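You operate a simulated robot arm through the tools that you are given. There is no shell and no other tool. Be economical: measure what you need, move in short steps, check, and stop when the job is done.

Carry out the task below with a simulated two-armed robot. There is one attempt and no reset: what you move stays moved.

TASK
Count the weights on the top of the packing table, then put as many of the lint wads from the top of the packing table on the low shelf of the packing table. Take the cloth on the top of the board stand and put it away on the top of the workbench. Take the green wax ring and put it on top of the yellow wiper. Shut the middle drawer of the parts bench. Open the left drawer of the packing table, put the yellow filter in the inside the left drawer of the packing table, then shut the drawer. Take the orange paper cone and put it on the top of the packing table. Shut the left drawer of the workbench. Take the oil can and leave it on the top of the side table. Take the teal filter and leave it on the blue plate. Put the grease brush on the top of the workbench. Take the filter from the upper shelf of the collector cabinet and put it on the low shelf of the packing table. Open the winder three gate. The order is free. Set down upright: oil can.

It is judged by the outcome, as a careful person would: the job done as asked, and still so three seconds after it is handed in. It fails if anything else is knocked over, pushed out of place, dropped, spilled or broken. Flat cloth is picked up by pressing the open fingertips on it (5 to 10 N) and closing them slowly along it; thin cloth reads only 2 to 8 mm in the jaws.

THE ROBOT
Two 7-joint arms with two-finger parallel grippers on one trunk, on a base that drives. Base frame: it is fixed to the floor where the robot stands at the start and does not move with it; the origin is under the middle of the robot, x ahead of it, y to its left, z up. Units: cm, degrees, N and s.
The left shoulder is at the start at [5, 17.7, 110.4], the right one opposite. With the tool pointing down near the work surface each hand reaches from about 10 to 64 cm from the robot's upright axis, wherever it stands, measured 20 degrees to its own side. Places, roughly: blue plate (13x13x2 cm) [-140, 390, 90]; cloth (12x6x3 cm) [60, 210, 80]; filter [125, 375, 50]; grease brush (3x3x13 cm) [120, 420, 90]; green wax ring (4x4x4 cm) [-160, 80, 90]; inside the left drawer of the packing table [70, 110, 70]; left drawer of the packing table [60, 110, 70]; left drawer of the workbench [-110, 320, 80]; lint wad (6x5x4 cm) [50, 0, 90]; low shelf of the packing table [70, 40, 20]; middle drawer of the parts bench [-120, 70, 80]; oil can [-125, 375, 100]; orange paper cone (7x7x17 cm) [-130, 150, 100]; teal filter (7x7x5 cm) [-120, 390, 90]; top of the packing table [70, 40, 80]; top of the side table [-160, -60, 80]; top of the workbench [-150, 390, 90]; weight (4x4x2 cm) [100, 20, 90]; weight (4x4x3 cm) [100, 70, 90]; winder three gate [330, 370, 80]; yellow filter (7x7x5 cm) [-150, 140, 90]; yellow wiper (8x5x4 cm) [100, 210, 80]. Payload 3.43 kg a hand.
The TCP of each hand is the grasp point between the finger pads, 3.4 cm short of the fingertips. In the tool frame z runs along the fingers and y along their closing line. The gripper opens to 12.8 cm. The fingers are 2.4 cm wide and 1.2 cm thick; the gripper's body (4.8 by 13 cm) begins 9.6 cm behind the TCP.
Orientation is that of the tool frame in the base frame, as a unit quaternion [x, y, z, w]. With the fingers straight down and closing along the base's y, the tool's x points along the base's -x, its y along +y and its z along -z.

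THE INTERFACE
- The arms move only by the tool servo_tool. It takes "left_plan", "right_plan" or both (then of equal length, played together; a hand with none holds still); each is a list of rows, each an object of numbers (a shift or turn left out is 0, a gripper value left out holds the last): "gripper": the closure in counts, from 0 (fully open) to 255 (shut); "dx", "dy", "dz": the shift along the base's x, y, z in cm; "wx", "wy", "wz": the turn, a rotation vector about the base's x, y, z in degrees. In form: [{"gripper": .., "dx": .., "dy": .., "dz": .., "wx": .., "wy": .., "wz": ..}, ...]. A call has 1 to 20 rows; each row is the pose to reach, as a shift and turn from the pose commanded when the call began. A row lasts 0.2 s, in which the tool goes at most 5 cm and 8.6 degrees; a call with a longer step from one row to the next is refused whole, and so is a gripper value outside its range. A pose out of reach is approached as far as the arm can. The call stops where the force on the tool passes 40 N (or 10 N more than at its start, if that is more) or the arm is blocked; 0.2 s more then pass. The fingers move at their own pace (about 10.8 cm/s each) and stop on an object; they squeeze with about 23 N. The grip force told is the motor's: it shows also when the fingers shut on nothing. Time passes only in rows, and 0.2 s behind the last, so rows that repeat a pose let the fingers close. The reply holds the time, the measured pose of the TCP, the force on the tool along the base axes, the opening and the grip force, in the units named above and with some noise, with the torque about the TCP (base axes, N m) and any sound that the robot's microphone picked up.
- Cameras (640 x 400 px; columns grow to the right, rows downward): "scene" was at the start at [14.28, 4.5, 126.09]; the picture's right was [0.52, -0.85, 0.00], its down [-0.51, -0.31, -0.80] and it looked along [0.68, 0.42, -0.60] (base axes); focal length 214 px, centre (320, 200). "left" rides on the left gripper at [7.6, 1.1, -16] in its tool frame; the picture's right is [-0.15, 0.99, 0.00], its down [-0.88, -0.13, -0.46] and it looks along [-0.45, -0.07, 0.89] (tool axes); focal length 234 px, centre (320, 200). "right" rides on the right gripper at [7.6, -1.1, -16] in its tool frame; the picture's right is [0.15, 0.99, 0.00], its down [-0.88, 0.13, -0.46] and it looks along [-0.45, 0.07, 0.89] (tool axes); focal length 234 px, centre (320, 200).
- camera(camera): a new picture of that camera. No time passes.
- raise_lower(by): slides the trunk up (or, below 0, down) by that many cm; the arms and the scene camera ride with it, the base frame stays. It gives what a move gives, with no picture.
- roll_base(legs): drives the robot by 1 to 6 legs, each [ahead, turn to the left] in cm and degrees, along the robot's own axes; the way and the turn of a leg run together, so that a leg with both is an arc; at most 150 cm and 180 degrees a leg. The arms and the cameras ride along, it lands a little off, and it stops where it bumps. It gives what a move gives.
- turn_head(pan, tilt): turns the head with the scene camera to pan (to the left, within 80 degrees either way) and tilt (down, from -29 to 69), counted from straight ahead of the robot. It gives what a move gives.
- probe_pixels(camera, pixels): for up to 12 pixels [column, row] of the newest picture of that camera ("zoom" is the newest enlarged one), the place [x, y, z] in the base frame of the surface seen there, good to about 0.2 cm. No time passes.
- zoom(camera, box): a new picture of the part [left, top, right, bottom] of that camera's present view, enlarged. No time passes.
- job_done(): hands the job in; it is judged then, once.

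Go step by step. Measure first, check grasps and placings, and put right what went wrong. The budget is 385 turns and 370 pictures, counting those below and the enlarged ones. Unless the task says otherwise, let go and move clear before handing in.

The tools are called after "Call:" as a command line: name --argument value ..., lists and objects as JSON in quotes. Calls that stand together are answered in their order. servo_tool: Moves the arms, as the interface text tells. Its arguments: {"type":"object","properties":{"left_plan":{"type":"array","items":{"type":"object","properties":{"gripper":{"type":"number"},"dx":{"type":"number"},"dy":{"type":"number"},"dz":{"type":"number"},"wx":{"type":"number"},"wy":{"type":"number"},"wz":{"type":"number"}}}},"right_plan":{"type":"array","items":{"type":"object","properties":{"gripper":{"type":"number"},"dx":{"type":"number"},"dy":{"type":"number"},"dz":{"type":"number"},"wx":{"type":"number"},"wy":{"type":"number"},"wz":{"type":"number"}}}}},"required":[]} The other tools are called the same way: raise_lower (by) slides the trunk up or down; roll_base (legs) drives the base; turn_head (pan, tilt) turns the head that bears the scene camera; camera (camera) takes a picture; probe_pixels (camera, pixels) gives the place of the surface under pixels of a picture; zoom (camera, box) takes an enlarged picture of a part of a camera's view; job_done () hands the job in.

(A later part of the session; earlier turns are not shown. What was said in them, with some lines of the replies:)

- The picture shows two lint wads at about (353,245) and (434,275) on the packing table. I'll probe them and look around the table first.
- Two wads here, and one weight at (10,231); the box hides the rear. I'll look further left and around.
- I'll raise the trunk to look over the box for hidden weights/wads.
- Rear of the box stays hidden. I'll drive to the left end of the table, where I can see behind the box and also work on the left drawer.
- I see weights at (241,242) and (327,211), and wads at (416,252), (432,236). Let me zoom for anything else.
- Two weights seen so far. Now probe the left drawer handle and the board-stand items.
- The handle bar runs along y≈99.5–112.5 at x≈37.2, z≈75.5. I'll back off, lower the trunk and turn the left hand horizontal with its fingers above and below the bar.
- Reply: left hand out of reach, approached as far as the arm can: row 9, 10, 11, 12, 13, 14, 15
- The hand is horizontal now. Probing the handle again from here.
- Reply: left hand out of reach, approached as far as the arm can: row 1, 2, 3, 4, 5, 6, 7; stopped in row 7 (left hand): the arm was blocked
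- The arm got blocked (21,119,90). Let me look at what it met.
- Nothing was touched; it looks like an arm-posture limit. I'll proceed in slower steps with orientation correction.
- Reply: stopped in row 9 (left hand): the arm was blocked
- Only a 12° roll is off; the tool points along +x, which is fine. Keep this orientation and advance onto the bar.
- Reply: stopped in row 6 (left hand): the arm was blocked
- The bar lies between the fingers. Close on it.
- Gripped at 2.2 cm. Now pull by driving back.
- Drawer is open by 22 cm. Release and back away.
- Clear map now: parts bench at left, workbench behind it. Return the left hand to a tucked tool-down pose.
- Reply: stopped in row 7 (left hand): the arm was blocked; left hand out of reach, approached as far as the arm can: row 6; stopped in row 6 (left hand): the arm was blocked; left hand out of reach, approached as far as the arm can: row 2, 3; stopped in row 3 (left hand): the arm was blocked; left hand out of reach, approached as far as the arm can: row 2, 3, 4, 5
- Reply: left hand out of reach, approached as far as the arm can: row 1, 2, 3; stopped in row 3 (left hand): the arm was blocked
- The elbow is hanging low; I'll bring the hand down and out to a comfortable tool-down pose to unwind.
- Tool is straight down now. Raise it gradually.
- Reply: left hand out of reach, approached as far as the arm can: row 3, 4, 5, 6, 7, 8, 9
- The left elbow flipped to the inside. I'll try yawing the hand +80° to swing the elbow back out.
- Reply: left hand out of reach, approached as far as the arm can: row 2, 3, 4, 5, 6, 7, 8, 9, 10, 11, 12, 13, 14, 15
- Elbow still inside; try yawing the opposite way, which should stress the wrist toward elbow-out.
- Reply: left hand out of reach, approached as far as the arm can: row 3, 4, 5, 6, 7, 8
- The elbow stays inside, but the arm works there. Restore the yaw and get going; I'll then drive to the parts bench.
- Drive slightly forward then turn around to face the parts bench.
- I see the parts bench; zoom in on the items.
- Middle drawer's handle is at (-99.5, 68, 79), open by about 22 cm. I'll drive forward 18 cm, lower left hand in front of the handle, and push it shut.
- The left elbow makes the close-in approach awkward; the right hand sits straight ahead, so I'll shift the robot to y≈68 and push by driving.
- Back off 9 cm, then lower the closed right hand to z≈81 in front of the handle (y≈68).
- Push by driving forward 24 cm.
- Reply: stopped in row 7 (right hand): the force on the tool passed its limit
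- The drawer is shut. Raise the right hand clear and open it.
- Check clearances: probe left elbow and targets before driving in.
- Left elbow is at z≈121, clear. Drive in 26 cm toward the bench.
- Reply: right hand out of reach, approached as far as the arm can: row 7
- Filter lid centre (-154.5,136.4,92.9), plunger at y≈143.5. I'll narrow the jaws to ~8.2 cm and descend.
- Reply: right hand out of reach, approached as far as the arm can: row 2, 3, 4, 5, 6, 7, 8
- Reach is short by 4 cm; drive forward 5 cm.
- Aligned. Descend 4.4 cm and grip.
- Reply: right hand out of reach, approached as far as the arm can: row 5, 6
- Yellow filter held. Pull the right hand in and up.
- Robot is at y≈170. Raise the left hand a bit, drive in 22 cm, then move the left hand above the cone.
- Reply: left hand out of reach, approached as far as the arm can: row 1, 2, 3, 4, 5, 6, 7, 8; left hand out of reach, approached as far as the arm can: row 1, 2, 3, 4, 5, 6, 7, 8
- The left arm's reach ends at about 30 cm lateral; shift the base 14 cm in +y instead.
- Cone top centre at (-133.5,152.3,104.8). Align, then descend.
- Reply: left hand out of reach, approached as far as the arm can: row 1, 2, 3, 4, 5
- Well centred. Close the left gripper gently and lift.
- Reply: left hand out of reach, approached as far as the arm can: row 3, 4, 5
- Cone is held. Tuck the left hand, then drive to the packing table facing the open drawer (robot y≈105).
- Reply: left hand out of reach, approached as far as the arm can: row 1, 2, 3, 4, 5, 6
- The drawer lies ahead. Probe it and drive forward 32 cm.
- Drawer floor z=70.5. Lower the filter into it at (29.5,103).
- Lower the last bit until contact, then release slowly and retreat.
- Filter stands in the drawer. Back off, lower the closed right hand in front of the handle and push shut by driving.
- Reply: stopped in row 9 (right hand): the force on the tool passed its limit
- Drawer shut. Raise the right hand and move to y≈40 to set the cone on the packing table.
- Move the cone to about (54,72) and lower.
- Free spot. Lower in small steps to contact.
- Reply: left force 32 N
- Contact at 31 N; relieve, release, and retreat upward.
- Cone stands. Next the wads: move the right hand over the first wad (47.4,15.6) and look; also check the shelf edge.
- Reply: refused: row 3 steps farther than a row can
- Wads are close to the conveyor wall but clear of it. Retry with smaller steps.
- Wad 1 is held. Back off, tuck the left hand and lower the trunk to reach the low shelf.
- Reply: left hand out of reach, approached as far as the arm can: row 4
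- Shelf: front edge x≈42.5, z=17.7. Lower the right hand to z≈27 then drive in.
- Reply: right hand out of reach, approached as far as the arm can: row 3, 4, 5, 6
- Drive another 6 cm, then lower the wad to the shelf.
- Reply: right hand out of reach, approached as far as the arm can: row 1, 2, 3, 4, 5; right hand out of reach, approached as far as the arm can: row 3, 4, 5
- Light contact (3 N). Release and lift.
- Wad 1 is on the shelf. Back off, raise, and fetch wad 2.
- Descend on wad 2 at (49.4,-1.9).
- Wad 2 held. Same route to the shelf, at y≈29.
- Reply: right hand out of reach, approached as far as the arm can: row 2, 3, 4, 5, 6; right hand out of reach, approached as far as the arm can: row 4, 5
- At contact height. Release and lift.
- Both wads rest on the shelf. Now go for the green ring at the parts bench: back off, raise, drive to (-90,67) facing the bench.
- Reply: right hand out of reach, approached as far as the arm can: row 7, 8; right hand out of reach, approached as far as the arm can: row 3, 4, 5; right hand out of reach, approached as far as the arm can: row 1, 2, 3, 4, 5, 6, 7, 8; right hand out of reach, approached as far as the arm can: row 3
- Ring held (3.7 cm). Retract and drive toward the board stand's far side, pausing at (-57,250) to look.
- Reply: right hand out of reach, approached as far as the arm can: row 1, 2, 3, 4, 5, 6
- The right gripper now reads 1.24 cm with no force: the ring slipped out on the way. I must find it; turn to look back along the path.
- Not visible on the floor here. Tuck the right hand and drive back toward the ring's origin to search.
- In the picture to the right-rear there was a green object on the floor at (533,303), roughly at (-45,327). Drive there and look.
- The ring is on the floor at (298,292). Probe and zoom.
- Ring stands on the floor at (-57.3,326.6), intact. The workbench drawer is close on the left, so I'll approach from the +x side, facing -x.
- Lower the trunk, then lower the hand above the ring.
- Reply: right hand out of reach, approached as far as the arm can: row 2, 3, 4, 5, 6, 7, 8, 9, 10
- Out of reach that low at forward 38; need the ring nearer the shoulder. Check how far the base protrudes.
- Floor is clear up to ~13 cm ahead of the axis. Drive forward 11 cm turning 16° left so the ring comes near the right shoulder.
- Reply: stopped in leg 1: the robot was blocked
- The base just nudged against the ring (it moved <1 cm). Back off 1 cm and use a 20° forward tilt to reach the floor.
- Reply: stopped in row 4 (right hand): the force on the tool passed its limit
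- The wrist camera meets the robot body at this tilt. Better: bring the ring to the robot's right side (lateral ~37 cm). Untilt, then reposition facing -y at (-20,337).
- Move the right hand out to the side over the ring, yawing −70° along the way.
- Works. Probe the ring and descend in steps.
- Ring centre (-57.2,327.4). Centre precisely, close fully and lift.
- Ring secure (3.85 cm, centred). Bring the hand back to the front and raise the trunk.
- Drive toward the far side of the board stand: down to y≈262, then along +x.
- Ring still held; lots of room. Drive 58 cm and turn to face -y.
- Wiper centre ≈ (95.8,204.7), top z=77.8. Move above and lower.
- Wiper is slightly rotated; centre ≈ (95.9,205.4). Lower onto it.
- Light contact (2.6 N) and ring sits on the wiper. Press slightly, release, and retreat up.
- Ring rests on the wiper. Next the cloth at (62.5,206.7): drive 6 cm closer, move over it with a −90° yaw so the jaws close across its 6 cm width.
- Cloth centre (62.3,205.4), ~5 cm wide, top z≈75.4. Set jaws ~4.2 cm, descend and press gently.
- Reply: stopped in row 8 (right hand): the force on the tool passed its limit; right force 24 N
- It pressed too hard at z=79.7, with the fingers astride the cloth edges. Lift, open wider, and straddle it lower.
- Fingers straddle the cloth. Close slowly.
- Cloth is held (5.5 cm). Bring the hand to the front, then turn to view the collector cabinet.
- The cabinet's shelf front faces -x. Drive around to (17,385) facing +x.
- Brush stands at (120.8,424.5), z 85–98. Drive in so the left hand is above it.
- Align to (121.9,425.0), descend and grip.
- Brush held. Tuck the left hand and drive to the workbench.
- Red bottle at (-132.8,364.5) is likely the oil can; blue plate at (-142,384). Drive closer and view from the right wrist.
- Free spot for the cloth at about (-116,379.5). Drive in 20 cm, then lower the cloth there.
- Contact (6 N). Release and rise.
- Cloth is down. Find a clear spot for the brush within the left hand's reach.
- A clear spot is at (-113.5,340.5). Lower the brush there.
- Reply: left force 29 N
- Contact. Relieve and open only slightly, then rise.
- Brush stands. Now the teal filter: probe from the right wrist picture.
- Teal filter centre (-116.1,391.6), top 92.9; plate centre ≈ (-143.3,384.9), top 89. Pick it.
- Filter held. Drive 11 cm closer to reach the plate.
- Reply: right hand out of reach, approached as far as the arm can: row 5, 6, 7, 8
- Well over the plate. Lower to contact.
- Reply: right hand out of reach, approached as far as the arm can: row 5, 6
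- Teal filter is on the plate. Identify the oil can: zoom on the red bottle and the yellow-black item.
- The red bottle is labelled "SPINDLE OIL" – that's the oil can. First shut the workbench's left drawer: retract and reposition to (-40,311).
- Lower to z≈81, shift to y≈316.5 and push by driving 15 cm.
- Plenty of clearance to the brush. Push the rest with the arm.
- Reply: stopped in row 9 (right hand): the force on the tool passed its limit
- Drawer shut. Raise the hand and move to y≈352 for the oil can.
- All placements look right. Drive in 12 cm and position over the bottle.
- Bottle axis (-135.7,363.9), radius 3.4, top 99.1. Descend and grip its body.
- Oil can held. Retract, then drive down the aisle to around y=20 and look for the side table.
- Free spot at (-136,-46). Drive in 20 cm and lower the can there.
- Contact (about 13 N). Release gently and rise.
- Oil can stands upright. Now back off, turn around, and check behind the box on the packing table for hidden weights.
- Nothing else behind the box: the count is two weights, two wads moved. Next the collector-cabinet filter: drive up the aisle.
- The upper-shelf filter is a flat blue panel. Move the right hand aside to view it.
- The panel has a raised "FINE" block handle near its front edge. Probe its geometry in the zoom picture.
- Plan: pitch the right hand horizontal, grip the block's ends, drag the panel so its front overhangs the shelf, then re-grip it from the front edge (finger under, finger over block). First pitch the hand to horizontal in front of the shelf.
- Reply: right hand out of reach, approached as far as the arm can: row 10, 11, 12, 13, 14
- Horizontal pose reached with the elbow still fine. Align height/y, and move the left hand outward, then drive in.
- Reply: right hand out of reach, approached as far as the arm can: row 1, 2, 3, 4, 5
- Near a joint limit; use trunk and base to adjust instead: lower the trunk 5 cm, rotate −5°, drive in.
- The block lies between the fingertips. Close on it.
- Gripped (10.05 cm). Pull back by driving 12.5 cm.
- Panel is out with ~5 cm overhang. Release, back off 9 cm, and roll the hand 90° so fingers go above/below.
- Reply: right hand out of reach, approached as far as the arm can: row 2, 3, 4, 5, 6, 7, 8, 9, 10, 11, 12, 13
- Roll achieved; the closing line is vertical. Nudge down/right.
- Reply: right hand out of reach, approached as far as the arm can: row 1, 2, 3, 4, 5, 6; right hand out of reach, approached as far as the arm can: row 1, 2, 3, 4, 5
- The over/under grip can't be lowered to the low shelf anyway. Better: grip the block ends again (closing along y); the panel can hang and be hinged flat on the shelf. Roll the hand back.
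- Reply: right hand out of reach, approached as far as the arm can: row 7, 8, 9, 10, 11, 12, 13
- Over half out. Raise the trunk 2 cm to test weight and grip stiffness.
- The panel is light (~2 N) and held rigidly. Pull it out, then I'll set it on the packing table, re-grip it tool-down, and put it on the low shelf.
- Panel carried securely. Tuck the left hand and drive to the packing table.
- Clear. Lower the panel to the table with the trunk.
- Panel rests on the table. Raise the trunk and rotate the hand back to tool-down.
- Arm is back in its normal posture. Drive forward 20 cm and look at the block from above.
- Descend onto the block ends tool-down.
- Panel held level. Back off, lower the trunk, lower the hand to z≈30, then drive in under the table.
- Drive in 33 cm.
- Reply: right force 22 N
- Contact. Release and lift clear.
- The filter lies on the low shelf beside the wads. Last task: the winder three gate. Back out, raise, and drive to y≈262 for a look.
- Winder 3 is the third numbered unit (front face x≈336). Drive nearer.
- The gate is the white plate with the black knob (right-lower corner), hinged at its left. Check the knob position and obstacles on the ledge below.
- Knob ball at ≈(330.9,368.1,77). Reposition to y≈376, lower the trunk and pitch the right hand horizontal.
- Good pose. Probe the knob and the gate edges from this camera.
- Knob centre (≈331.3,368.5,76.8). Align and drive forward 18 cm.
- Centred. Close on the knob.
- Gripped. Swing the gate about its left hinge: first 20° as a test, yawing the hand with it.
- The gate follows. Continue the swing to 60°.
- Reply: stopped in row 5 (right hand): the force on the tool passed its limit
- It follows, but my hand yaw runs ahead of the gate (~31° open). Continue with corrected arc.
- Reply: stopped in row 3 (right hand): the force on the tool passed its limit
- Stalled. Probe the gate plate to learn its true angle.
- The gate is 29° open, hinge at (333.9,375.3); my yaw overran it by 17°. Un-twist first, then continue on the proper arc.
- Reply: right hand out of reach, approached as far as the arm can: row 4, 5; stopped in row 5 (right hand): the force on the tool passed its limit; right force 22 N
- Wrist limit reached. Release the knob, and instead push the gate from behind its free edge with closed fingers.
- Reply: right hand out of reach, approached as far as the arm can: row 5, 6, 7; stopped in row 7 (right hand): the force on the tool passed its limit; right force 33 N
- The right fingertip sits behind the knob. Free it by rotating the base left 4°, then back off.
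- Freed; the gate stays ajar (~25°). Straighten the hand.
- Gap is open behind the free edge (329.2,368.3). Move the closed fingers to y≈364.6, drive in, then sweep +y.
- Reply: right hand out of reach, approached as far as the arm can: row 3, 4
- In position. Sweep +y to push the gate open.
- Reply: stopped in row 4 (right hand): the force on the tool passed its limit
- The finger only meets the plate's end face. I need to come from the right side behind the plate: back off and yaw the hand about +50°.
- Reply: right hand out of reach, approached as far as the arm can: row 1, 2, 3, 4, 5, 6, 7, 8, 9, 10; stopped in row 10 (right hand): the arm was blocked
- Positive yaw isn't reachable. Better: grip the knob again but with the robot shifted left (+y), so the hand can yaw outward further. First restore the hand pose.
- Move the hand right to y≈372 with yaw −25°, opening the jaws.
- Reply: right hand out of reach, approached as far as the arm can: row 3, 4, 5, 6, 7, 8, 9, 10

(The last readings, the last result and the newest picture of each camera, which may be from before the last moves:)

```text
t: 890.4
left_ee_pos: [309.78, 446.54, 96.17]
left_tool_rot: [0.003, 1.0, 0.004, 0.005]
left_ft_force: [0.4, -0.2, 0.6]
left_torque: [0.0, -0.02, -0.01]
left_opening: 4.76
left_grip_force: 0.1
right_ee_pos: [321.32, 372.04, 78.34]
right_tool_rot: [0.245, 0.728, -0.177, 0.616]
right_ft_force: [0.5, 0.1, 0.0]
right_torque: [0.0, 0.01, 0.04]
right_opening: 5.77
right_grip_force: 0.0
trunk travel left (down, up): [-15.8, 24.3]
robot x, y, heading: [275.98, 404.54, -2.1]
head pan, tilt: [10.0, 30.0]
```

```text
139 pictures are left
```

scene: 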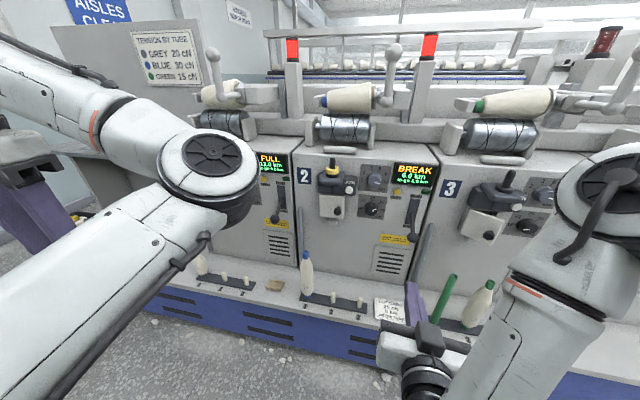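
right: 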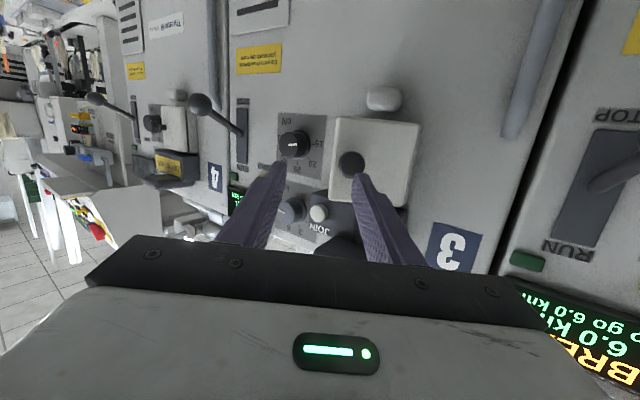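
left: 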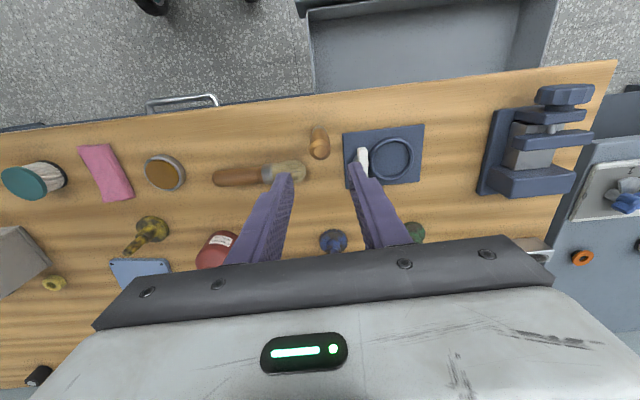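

Call:
servo_tool --right_plan '[{"dx": 0.8, "dy": 1.2, "dz": -0.5}, {"dx": 1.64, "dy": 2.4, "dz": -1}, {"dx": 2.8, "dy": 1.6, "dz": -1}, {"dx": 4, "dy": 0.8, "dz": -1}, {"dx": 5.1, "dy": 0, "dz": -1}, {"dx": 5.1, "dy": 0, "dz": -1}]'

Call:
camera --camera "right"

```text
t: 891.8
left_ee_pos: [309.78, 446.56, 96.17]
left_tool_rot: [0.004, 1.0, 0.005, 0.006]
left_ft_force: [-0.4, 0.4, -0.1]
left_torque: [0.06, 0.0, -0.02]
left_opening: 4.77
left_grip_force: 0.0
right_ee_pos: [326.29, 372.01, 77.39]
right_tool_rot: [0.245, 0.728, -0.176, 0.615]
right_ft_force: [0.4, 0.4, 0.8]
right_torque: [0.0, 0.03, -0.02]
right_opening: 5.78
right_grip_force: 0.1
trunk travel left (down, up): [-15.8, 24.3]
robot x, y, heading: [275.75, 404.48, -1.9]
head pan, tilt: [10.0, 30.0]
```

```text
138 pictures are left
```

right: 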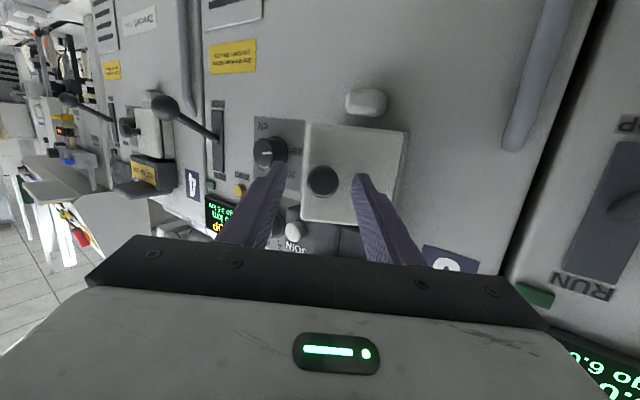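

Centred with matching yaw. Close and swing a further 20°.

Call:
servo_tool --right_plan '[{"gripper": 180}, {"gripper": 220}, {"gripper": 255}, {"gripper": 255}]'

Call:
servo_tool --right_plan '[{"dx": -0.25, "dy": 0.68, "wz": -5}, {"dx": -0.46, "dy": 1.37, "wz": -10}, {"dx": -0.58, "dy": 2.1, "wz": -15}, {"dx": -0.67, "dy": 2.8, "wz": -20}, {"dx": -0.67, "dy": 2.8, "wz": -20}]'

Call:
camera --camera "right"

```text
t: 892.8
left_ee_pos: [309.94, 446.71, 96.15]
left_tool_rot: [0.003, 1.0, 0.004, 0.006]
left_ft_force: [-0.3, -0.8, -0.1]
left_torque: [0.02, 0.03, -0.01]
left_opening: 4.77
left_grip_force: 0.0
right_ee_pos: [326.46, 372.13, 77.33]
right_tool_rot: [0.244, 0.728, -0.174, 0.616]
right_ft_force: [6.6, 8.2, -0.4]
right_torque: [0.22, -0.12, 0.44]
right_opening: 2.53
right_grip_force: 44.8
trunk travel left (down, up): [-15.8, 24.3]
robot x, y, heading: [275.72, 404.6, -2.0]
head pan, tilt: [10.0, 30.0]
```

```text
t: 894.0
left_ee_pos: [309.88, 446.54, 96.12]
left_tool_rot: [0.003, 1.0, 0.004, 0.005]
left_ft_force: [0.7, 0.1, 0.3]
left_torque: [0.02, 0.0, -0.03]
left_opening: 4.77
left_grip_force: 0.1
right_ee_pos: [325.69, 374.73, 77.33]
right_tool_rot: [0.367, 0.676, -0.28, 0.574]
right_ft_force: [1.1, 10.7, -12.8]
right_torque: [-0.27, -0.29, 0.81]
right_opening: 2.54
right_grip_force: 45.1
trunk travel left (down, up): [-15.8, 24.3]
robot x, y, heading: [275.99, 404.75, -2.0]
head pan, tilt: [10.0, 30.0]
```

```text
137 pictures are left
```

right: 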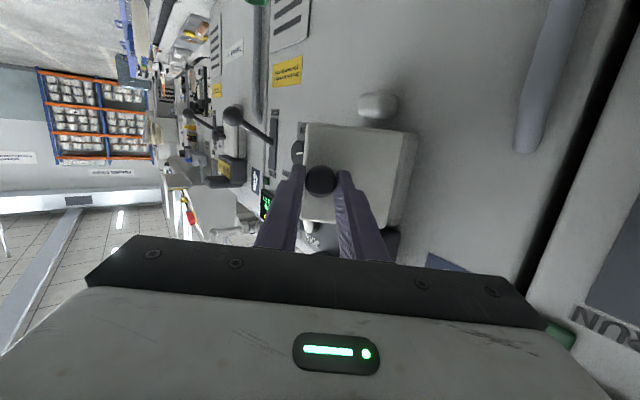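

Works. Continue another 20°.

Call:
servo_tool --right_plan '[{"dx": 0, "dy": 0.7, "wz": -3}, {"dx": 0.02, "dy": 1.43, "wz": -8}, {"dx": 0.15, "dy": 2.1, "wz": -13}, {"dx": 0.3, "dy": 2.84, "wz": -18}, {"dx": 0.3, "dy": 2.84, "wz": -18}]'

Call:
camera --camera "right"

Call:
zoom --camera "scene" --box '[400, 140, 600, 265]'

```text
t: 895.2
left_ee_pos: [309.82, 446.51, 96.26]
left_tool_rot: [0.004, 1.0, 0.005, 0.005]
left_ft_force: [-0.1, 0.7, 0.1]
left_torque: [0.01, -0.01, 0.0]
left_opening: 4.75
left_grip_force: 0.0
right_ee_pos: [326.11, 377.37, 77.47]
right_tool_rot: [0.469, 0.608, -0.368, 0.524]
right_ft_force: [-5.5, -1.7, -6.3]
right_torque: [-0.03, -0.11, -0.27]
right_opening: 2.52
right_grip_force: 45.4
trunk travel left (down, up): [-15.8, 24.3]
robot x, y, heading: [275.75, 404.57, -2.1]
head pan, tilt: [10.0, 30.0]
```

```text
136 pictures are left
```

right: 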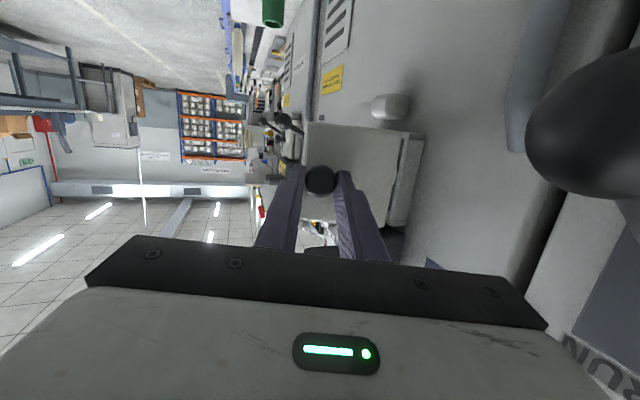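

```text
3.20 times, centred on (500, 202) of scene
```

zoom: 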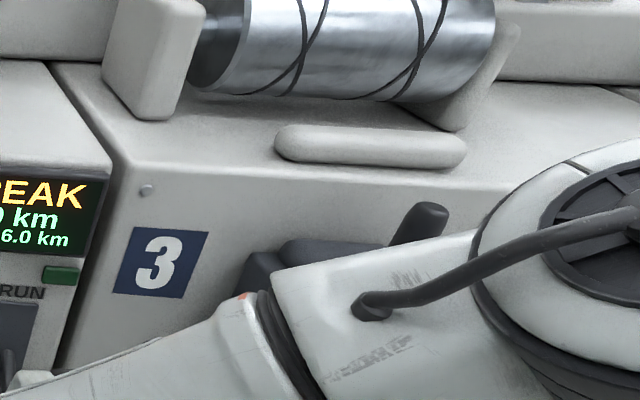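

The gate is about 72° open. A lever ball of winder 2 is close to the hand – probe it before moving.

Call:
probe_pixels --camera "right" --pixels '[[590, 120], [530, 120], [600, 190], [320, 130], [400, 150], [320, 180], [540, 60]]'

Call:
camera --camera "scene"

```text
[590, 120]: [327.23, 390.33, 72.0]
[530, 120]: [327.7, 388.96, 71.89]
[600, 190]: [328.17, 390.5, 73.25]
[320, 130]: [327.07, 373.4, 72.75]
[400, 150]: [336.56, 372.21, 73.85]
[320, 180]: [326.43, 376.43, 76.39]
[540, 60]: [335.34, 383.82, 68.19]
```

```text
134 pictures are left
```

scene: 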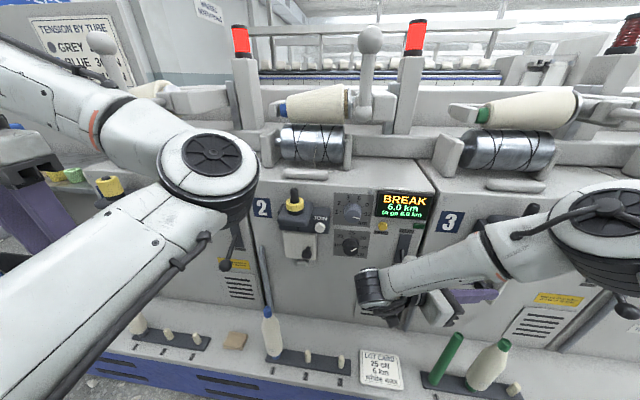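

Clear (ball is below the hand). Release the knob, retreat along the hand's axis, then back off; afterwards I'll push the gate fully open from the inside.

Call:
servo_tool --right_plan '[{"gripper": 180}, {"gripper": 150}, {"gripper": 140}, {"dx": -0.3, "dy": 1}, {"dx": -0.6, "dy": 2}, {"dx": -0.9, "dy": 3}, {"dx": -1.2, "dy": 4}, {"dx": -1.2, "dy": 4}]'

Call:
camera --camera "right"

```text
t: 897.0
left_ee_pos: [309.85, 446.52, 96.26]
left_tool_rot: [0.004, 1.0, 0.005, 0.005]
left_ft_force: [0.1, 0.9, 0.0]
left_torque: [0.0, -0.01, 0.01]
left_opening: 4.79
left_grip_force: 0.1
right_ee_pos: [324.92, 381.72, 77.52]
right_tool_rot: [0.469, 0.608, -0.367, 0.525]
right_ft_force: [-0.7, 0.0, 0.1]
right_torque: [-0.01, -0.04, 0.02]
right_opening: 5.73
right_grip_force: 0.0
trunk travel left (down, up): [-15.8, 24.3]
robot x, y, heading: [276.1, 404.43, -2.2]
head pan, tilt: [10.0, 30.0]
```

```text
133 pictures are left
```

right: 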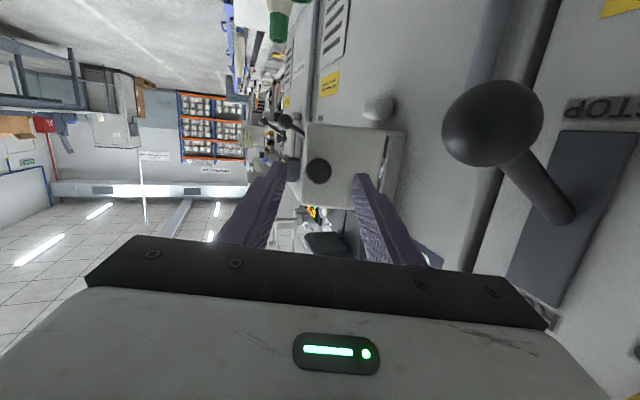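

Knob released cleanly. Drive back and straighten the hand.

Call:
roll_base --legs '[[-16, 0]]'

Call:
servo_tool --right_plan '[{"wz": 6, "dy": -0.5, "gripper": 255}, {"wz": 12, "dy": -1}, {"wz": 18, "dy": -1.5}, {"wz": 24, "dy": -2}, {"wz": 30, "dy": -2}, {"wz": 36, "dy": -2}, {"wz": 42, "dy": -2}, {"wz": 48, "dy": -2}, {"wz": 54, "dy": -2}, {"wz": 60, "dy": -2}, {"wz": 66, "dy": -2}, {"wz": 70, "dy": -2}, {"wz": 70, "dy": -2}]'

Call:
camera --camera "scene"

Call:
camera --camera "right"

```text
t: 898.4
left_ee_pos: [294.04, 447.14, 96.17]
left_tool_rot: [0.005, 1.0, 0.004, 0.006]
left_ft_force: [-0.2, 0.2, -0.6]
left_torque: [0.02, -0.02, 0.0]
left_opening: 4.77
left_grip_force: 0.1
right_ee_pos: [308.88, 382.09, 77.53]
right_tool_rot: [0.47, 0.608, -0.368, 0.524]
right_ft_force: [-0.6, -0.5, 0.3]
right_torque: [-0.01, 0.04, 0.0]
right_opening: 5.77
right_grip_force: 0.1
trunk travel left (down, up): [-15.8, 24.3]
robot x, y, heading: [260.12, 405.52, -2.3]
head pan, tilt: [10.0, 30.0]
```

```text
t: 901.2
left_ee_pos: [293.98, 447.04, 96.21]
left_tool_rot: [0.005, 1.0, 0.004, 0.006]
left_ft_force: [-0.7, 0.3, 0.3]
left_torque: [-0.03, 0.01, -0.03]
left_opening: 4.76
left_grip_force: 0.0
right_ee_pos: [308.32, 390.64, 82.93]
right_tool_rot: [0.036, 0.768, -0.001, 0.64]
right_ft_force: [0.8, 0.0, 0.3]
right_torque: [0.0, 0.0, 0.0]
right_opening: 0.0
right_grip_force: 22.9
right hand out of reach, approached as far as the arm can: row 9, 10, 11, 12, 13
trunk travel left (down, up): [-15.8, 24.3]
robot x, y, heading: [260.13, 405.19, -2.1]
head pan, tilt: [10.0, 30.0]
```

```text
132 pictures are left
```

scene: 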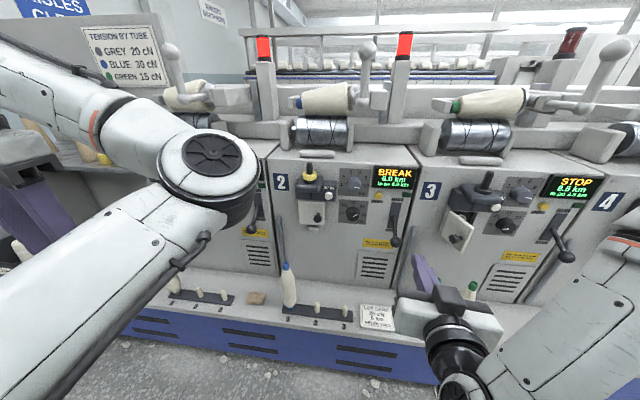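

```text
131 pictures are left
```

right: 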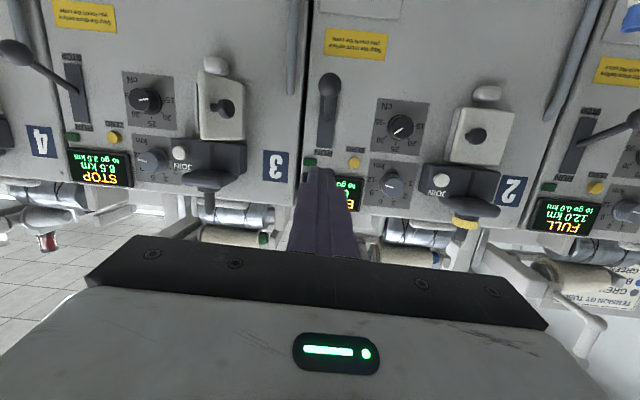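

Call:
zoom --camera "scene" --box '[410, 165, 540, 265]'

Call:
zoom --camera "right" --box '[150, 40, 290, 150]'

Call:
probe_pixels --camera "right" --pixels '[[200, 80], [200, 120], [243, 85], [240, 125], [215, 90], [228, 108], [235, 100]]'

```text
4.00 times, centred on (475, 215) of scene
```

zoom: 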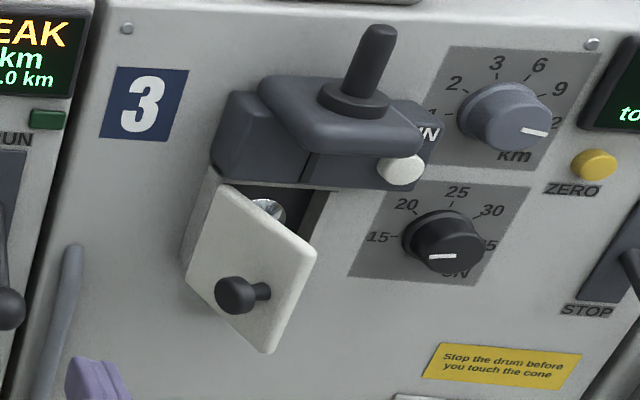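

```text
3.64 times, centred on (220, 95) of right
```

zoom: 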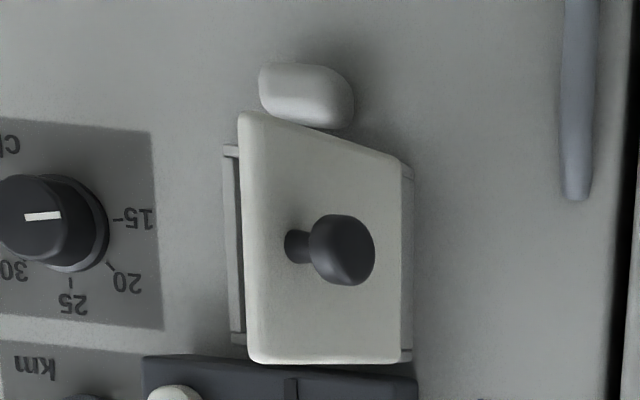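

```text
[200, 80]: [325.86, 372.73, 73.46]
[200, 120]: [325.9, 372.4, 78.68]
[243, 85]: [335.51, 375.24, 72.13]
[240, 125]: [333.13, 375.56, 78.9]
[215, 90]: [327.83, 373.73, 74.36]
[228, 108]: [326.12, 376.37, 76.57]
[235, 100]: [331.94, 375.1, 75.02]
```

The gate stands ~68° open. I'll push it further from the inside: shift the base to y≈377.

Call:
roll_base --legs '[[-6, 0], [0, -88], [27, 0], [0, 90]]'

Call:
servo_tool --right_plan '[{"dy": -1, "dz": -1}, {"dy": -2, "dz": -2}, {"dy": -3, "dz": -3.5}, {"dy": -3, "dz": -5}, {"dy": -3, "dz": -5}]'

Call:
camera --camera "right"

```text
t: 911.2
left_ee_pos: [286.16, 422.06, 96.25]
left_tool_rot: [-0.012, 1.0, 0.005, 0.005]
left_ft_force: [0.5, 0.3, 0.1]
left_torque: [-0.01, 0.0, 0.01]
left_opening: 4.77
left_grip_force: 0.0
right_ee_pos: [302.35, 366.15, 83.0]
right_tool_rot: [0.025, 0.769, 0.008, 0.639]
right_ft_force: [-0.5, -0.4, -0.5]
right_torque: [-0.02, 0.0, 0.05]
right_opening: 0.0
right_grip_force: 22.6
trunk travel left (down, up): [-15.8, 24.3]
robot x, y, heading: [253.27, 379.43, -0.4]
head pan, tilt: [10.0, 30.0]
```

```text
t: 912.4
left_ee_pos: [286.19, 422.09, 96.29]
left_tool_rot: [-0.012, 1.0, 0.004, 0.005]
left_ft_force: [-0.1, 1.1, -0.7]
left_torque: [-0.01, -0.02, -0.01]
left_opening: 4.79
left_grip_force: 0.2
right_ee_pos: [301.54, 366.84, 80.66]
right_tool_rot: [0.027, 0.769, 0.006, 0.638]
right_ft_force: [-0.2, 0.2, 0.0]
right_torque: [0.01, 0.02, -0.06]
right_opening: 0.01
right_grip_force: 23.2
right hand out of reach, approached as far as the arm can: row 1, 2, 3, 4, 5
trunk travel left (down, up): [-15.8, 24.3]
robot x, y, heading: [253.55, 379.59, -0.1]
head pan, tilt: [10.0, 30.0]
```

```text
128 pictures are left
```

right: 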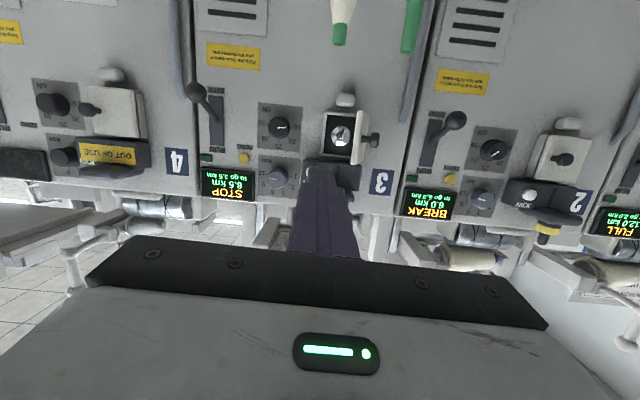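

Gate interior visible. Lower the trunk 3.5 cm, drive in 24 cm and sweep +y.

Call:
raise_lower --by -3.3

Call:
roll_base --legs '[[24, 0]]'

Call:
camera --camera "right"

```text
t: 913.2
left_ee_pos: [286.23, 422.13, 93.03]
left_tool_rot: [-0.011, 1.0, 0.004, 0.005]
left_ft_force: [0.9, -0.6, 0.7]
left_torque: [0.01, -0.01, -0.02]
left_opening: 4.77
left_grip_force: 0.0
right_ee_pos: [301.54, 366.85, 77.44]
right_tool_rot: [0.026, 0.769, 0.007, 0.639]
right_ft_force: [0.0, -1.0, -0.6]
right_torque: [0.0, 0.0, 0.0]
right_opening: 0.0
right_grip_force: 23.5
trunk travel left (down, up): [-12.5, 27.6]
robot x, y, heading: [253.73, 378.87, -0.4]
head pan, tilt: [10.0, 30.0]
```

```text
t: 915.0
left_ee_pos: [310.15, 422.15, 92.88]
left_tool_rot: [-0.014, 1.0, 0.006, 0.006]
left_ft_force: [-0.2, 0.1, 0.5]
left_torque: [0.01, -0.01, -0.02]
left_opening: 4.78
left_grip_force: 0.0
right_ee_pos: [325.82, 367.08, 77.44]
right_tool_rot: [0.025, 0.769, 0.008, 0.638]
right_ft_force: [0.3, 0.8, 0.0]
right_torque: [0.03, 0.0, 0.0]
right_opening: 0.0
right_grip_force: 22.5
trunk travel left (down, up): [-12.5, 27.6]
robot x, y, heading: [277.77, 379.32, 0.1]
head pan, tilt: [10.0, 30.0]
```

```text
127 pictures are left
```

right: 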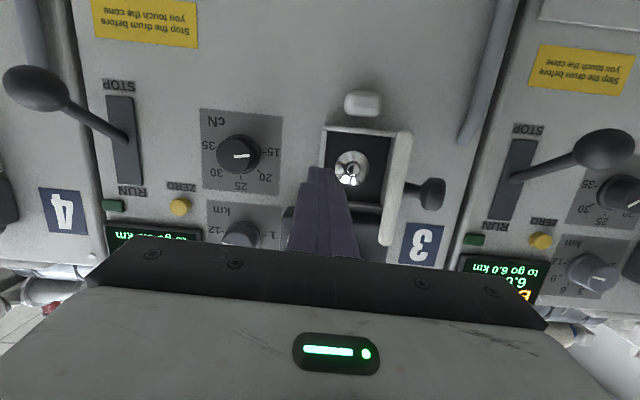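

Sweep the fingers +y to push the gate wider.

Call:
servo_tool --right_plan '[{"dy": 1}, {"dy": 2}, {"dy": 3}, {"dy": 4}, {"dy": 4.7}, {"dy": 5.4}, {"dy": 6.1}, {"dy": 6.8}, {"dy": 7.5}]'

Call:
camera --camera "right"

```text
t: 917.0
left_ee_pos: [310.06, 422.23, 93.01]
left_tool_rot: [-0.014, 1.0, 0.004, 0.006]
left_ft_force: [0.3, -0.2, -0.4]
left_torque: [-0.03, -0.01, 0.0]
left_opening: 4.77
left_grip_force: 0.1
right_ee_pos: [325.61, 374.53, 77.5]
right_tool_rot: [0.025, 0.769, 0.007, 0.639]
right_ft_force: [0.2, -0.1, -0.1]
right_torque: [0.0, 0.0, -0.01]
right_opening: 0.0
right_grip_force: 22.5
trunk travel left (down, up): [-12.5, 27.6]
robot x, y, heading: [277.44, 379.01, -0.0]
head pan, tilt: [10.0, 30.0]
```

```text
126 pictures are left
```

right: 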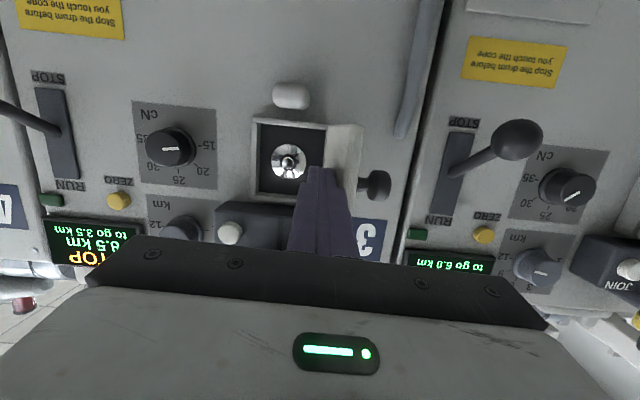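

The gate is now about fully open. Retreat and verify.

Call:
servo_tool --right_plan '[{"dy": -1}, {"dy": -2.5}, {"dy": -3}]'

Call:
roll_base --legs '[[-26, 0]]'

Call:
camera --camera "right"

Call:
zoom --camera "right" --box '[260, 70, 420, 190]'

```text
t: 917.8
left_ee_pos: [309.99, 422.13, 92.96]
left_tool_rot: [-0.013, 1.0, 0.005, 0.005]
left_ft_force: [0.6, -0.1, 0.4]
left_torque: [-0.01, -0.01, 0.01]
left_opening: 4.77
left_grip_force: 0.0
right_ee_pos: [325.8, 371.48, 77.43]
right_tool_rot: [0.025, 0.769, 0.008, 0.638]
right_ft_force: [0.2, -0.4, 0.3]
right_torque: [0.02, 0.03, -0.02]
right_opening: 0.0
right_grip_force: 23.4
trunk travel left (down, up): [-12.5, 27.6]
robot x, y, heading: [277.68, 379.24, 0.0]
head pan, tilt: [10.0, 30.0]
```

```text
t: 919.7
left_ee_pos: [283.29, 422.17, 92.86]
left_tool_rot: [-0.014, 1.0, 0.004, 0.006]
left_ft_force: [-0.5, -0.8, 0.3]
left_torque: [0.05, -0.03, 0.04]
left_opening: 4.74
left_grip_force: 0.1
right_ee_pos: [299.07, 371.52, 77.41]
right_tool_rot: [0.024, 0.769, 0.009, 0.638]
right_ft_force: [-0.2, 1.0, -0.1]
right_torque: [0.0, -0.02, 0.0]
right_opening: 0.0
right_grip_force: 23.1
trunk travel left (down, up): [-12.5, 27.6]
robot x, y, heading: [250.6, 379.24, 0.0]
head pan, tilt: [10.0, 30.0]
```

```text
125 pictures are left
```

right: 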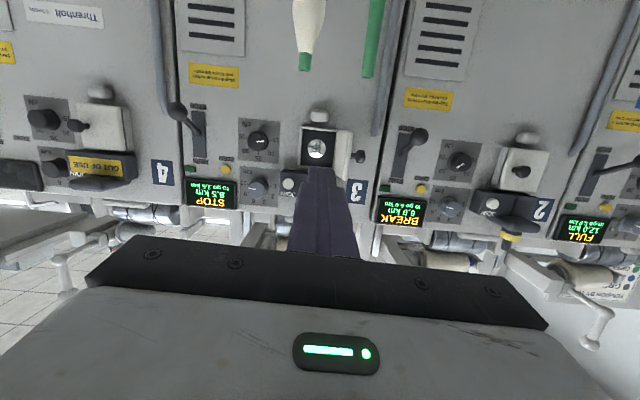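

```text
3.33 times, centred on (340, 130) of right
```

zoom: 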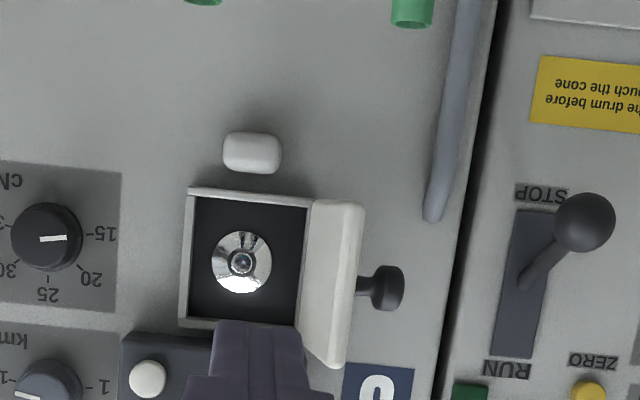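

Gate fully open, lever untouched. As a final check, turn and look at the board stand and tables from here.

Call:
roll_base --legs '[[-12, 0], [0, -130]]'

Call:
raise_lower --by 27

Call:
turn_head --pan 0 --tilt 15

Call:
camera --camera "scene"

Call:
zoom --camera "scene" --box '[240, 140, 420, 252]'

```text
t: 926.4
left_ee_pos: [249.86, 326.3, 92.89]
left_tool_rot: [0.906, 0.424, -0.003, 0.007]
left_ft_force: [-0.3, 0.7, 0.7]
left_torque: [0.0, 0.0, 0.01]
left_opening: 4.78
left_grip_force: 0.0
right_ee_pos: [201.57, 348.21, 77.42]
right_tool_rot: [0.711, 0.293, -0.58, 0.269]
right_ft_force: [0.1, -0.6, -0.3]
right_torque: [0.03, -0.04, 0.0]
right_opening: 0.0
right_grip_force: 23.1
trunk travel left (down, up): [-12.5, 27.6]
robot x, y, heading: [239.32, 379.32, -131.7]
head pan, tilt: [10.0, 30.0]
```

```text
t: 929.1
left_ee_pos: [249.89, 326.31, 119.87]
left_tool_rot: [0.906, 0.423, -0.003, 0.006]
left_ft_force: [-0.2, 0.2, -0.9]
left_torque: [0.01, 0.01, 0.0]
left_opening: 4.78
left_grip_force: 0.0
right_ee_pos: [201.46, 348.12, 104.41]
right_tool_rot: [0.711, 0.293, -0.58, 0.269]
right_ft_force: [0.0, 0.8, -0.3]
right_torque: [-0.01, -0.03, 0.0]
right_opening: 0.01
right_grip_force: 23.0
trunk travel left (down, up): [-39.5, 0.6]
robot x, y, heading: [239.06, 379.11, -131.4]
head pan, tilt: [10.0, 30.0]
```

```text
t: 929.9
left_ee_pos: [249.87, 326.29, 120.11]
left_tool_rot: [0.906, 0.423, -0.003, 0.005]
left_ft_force: [0.2, -0.3, -0.8]
left_torque: [0.01, -0.01, 0.01]
left_opening: 4.77
left_grip_force: 0.0
right_ee_pos: [201.39, 348.16, 104.35]
right_tool_rot: [0.712, 0.293, -0.579, 0.27]
right_ft_force: [-0.4, 0.4, -0.3]
right_torque: [0.03, 0.01, -0.03]
right_opening: 0.03
right_grip_force: 22.9
trunk travel left (down, up): [-39.5, 0.6]
robot x, y, heading: [239.12, 379.11, -131.2]
head pan, tilt: [0.0, 15.0]
```

```text
123 pictures are left
```

scene: 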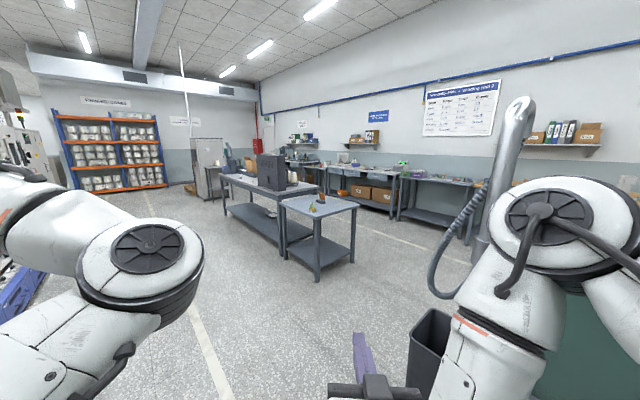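

```text
3.56 times, centred on (330, 196) of scene
```

zoom: 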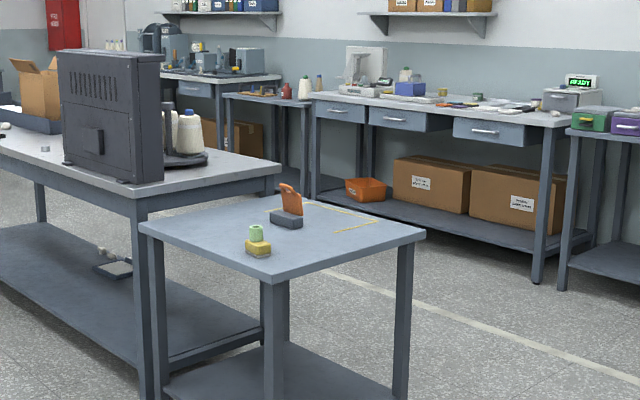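

Ring is fine. There's something pale at the left edge near the box; zoom on it.

Call:
zoom --camera "scene" --box '[205, 150, 275, 194]'

Call:
probe_pixels --camera "zoom" --pixels '[[320, 200], [340, 250]]'

```text
9.09 times, centred on (240, 172) of scene
```

zoom: 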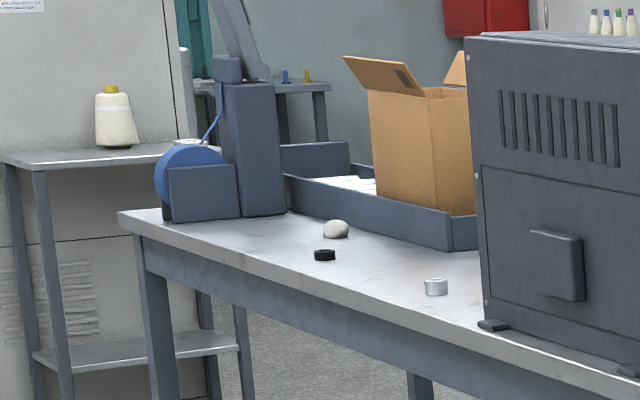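

```text
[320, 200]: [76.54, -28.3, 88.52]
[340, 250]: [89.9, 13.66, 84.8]
```

Two weights are on the table top (black and silver). There are three wads in all, and two were moved to match the count. Everything else checks out, so I'll hand in.

Call:
job_done

```text
The job is handed in.
```

All the tasks are done and the job is handed in, with one mishap. The green wax ring slipped from the gripper and fell to the floor on the way. I picked it up with no visible damage and set it on the yellow wiper.

- **Weights and wads:** I counted two weights on the packing table and moved two of the three lint wads to the low shelf.
- **Oil can:** I took this to be the red bottle labelled "SPINDLE OIL"; it stands upright on the side table.
- **Cabinet filter:** I set it briefly on the packing table top to change grip, then put it on the low shelf.
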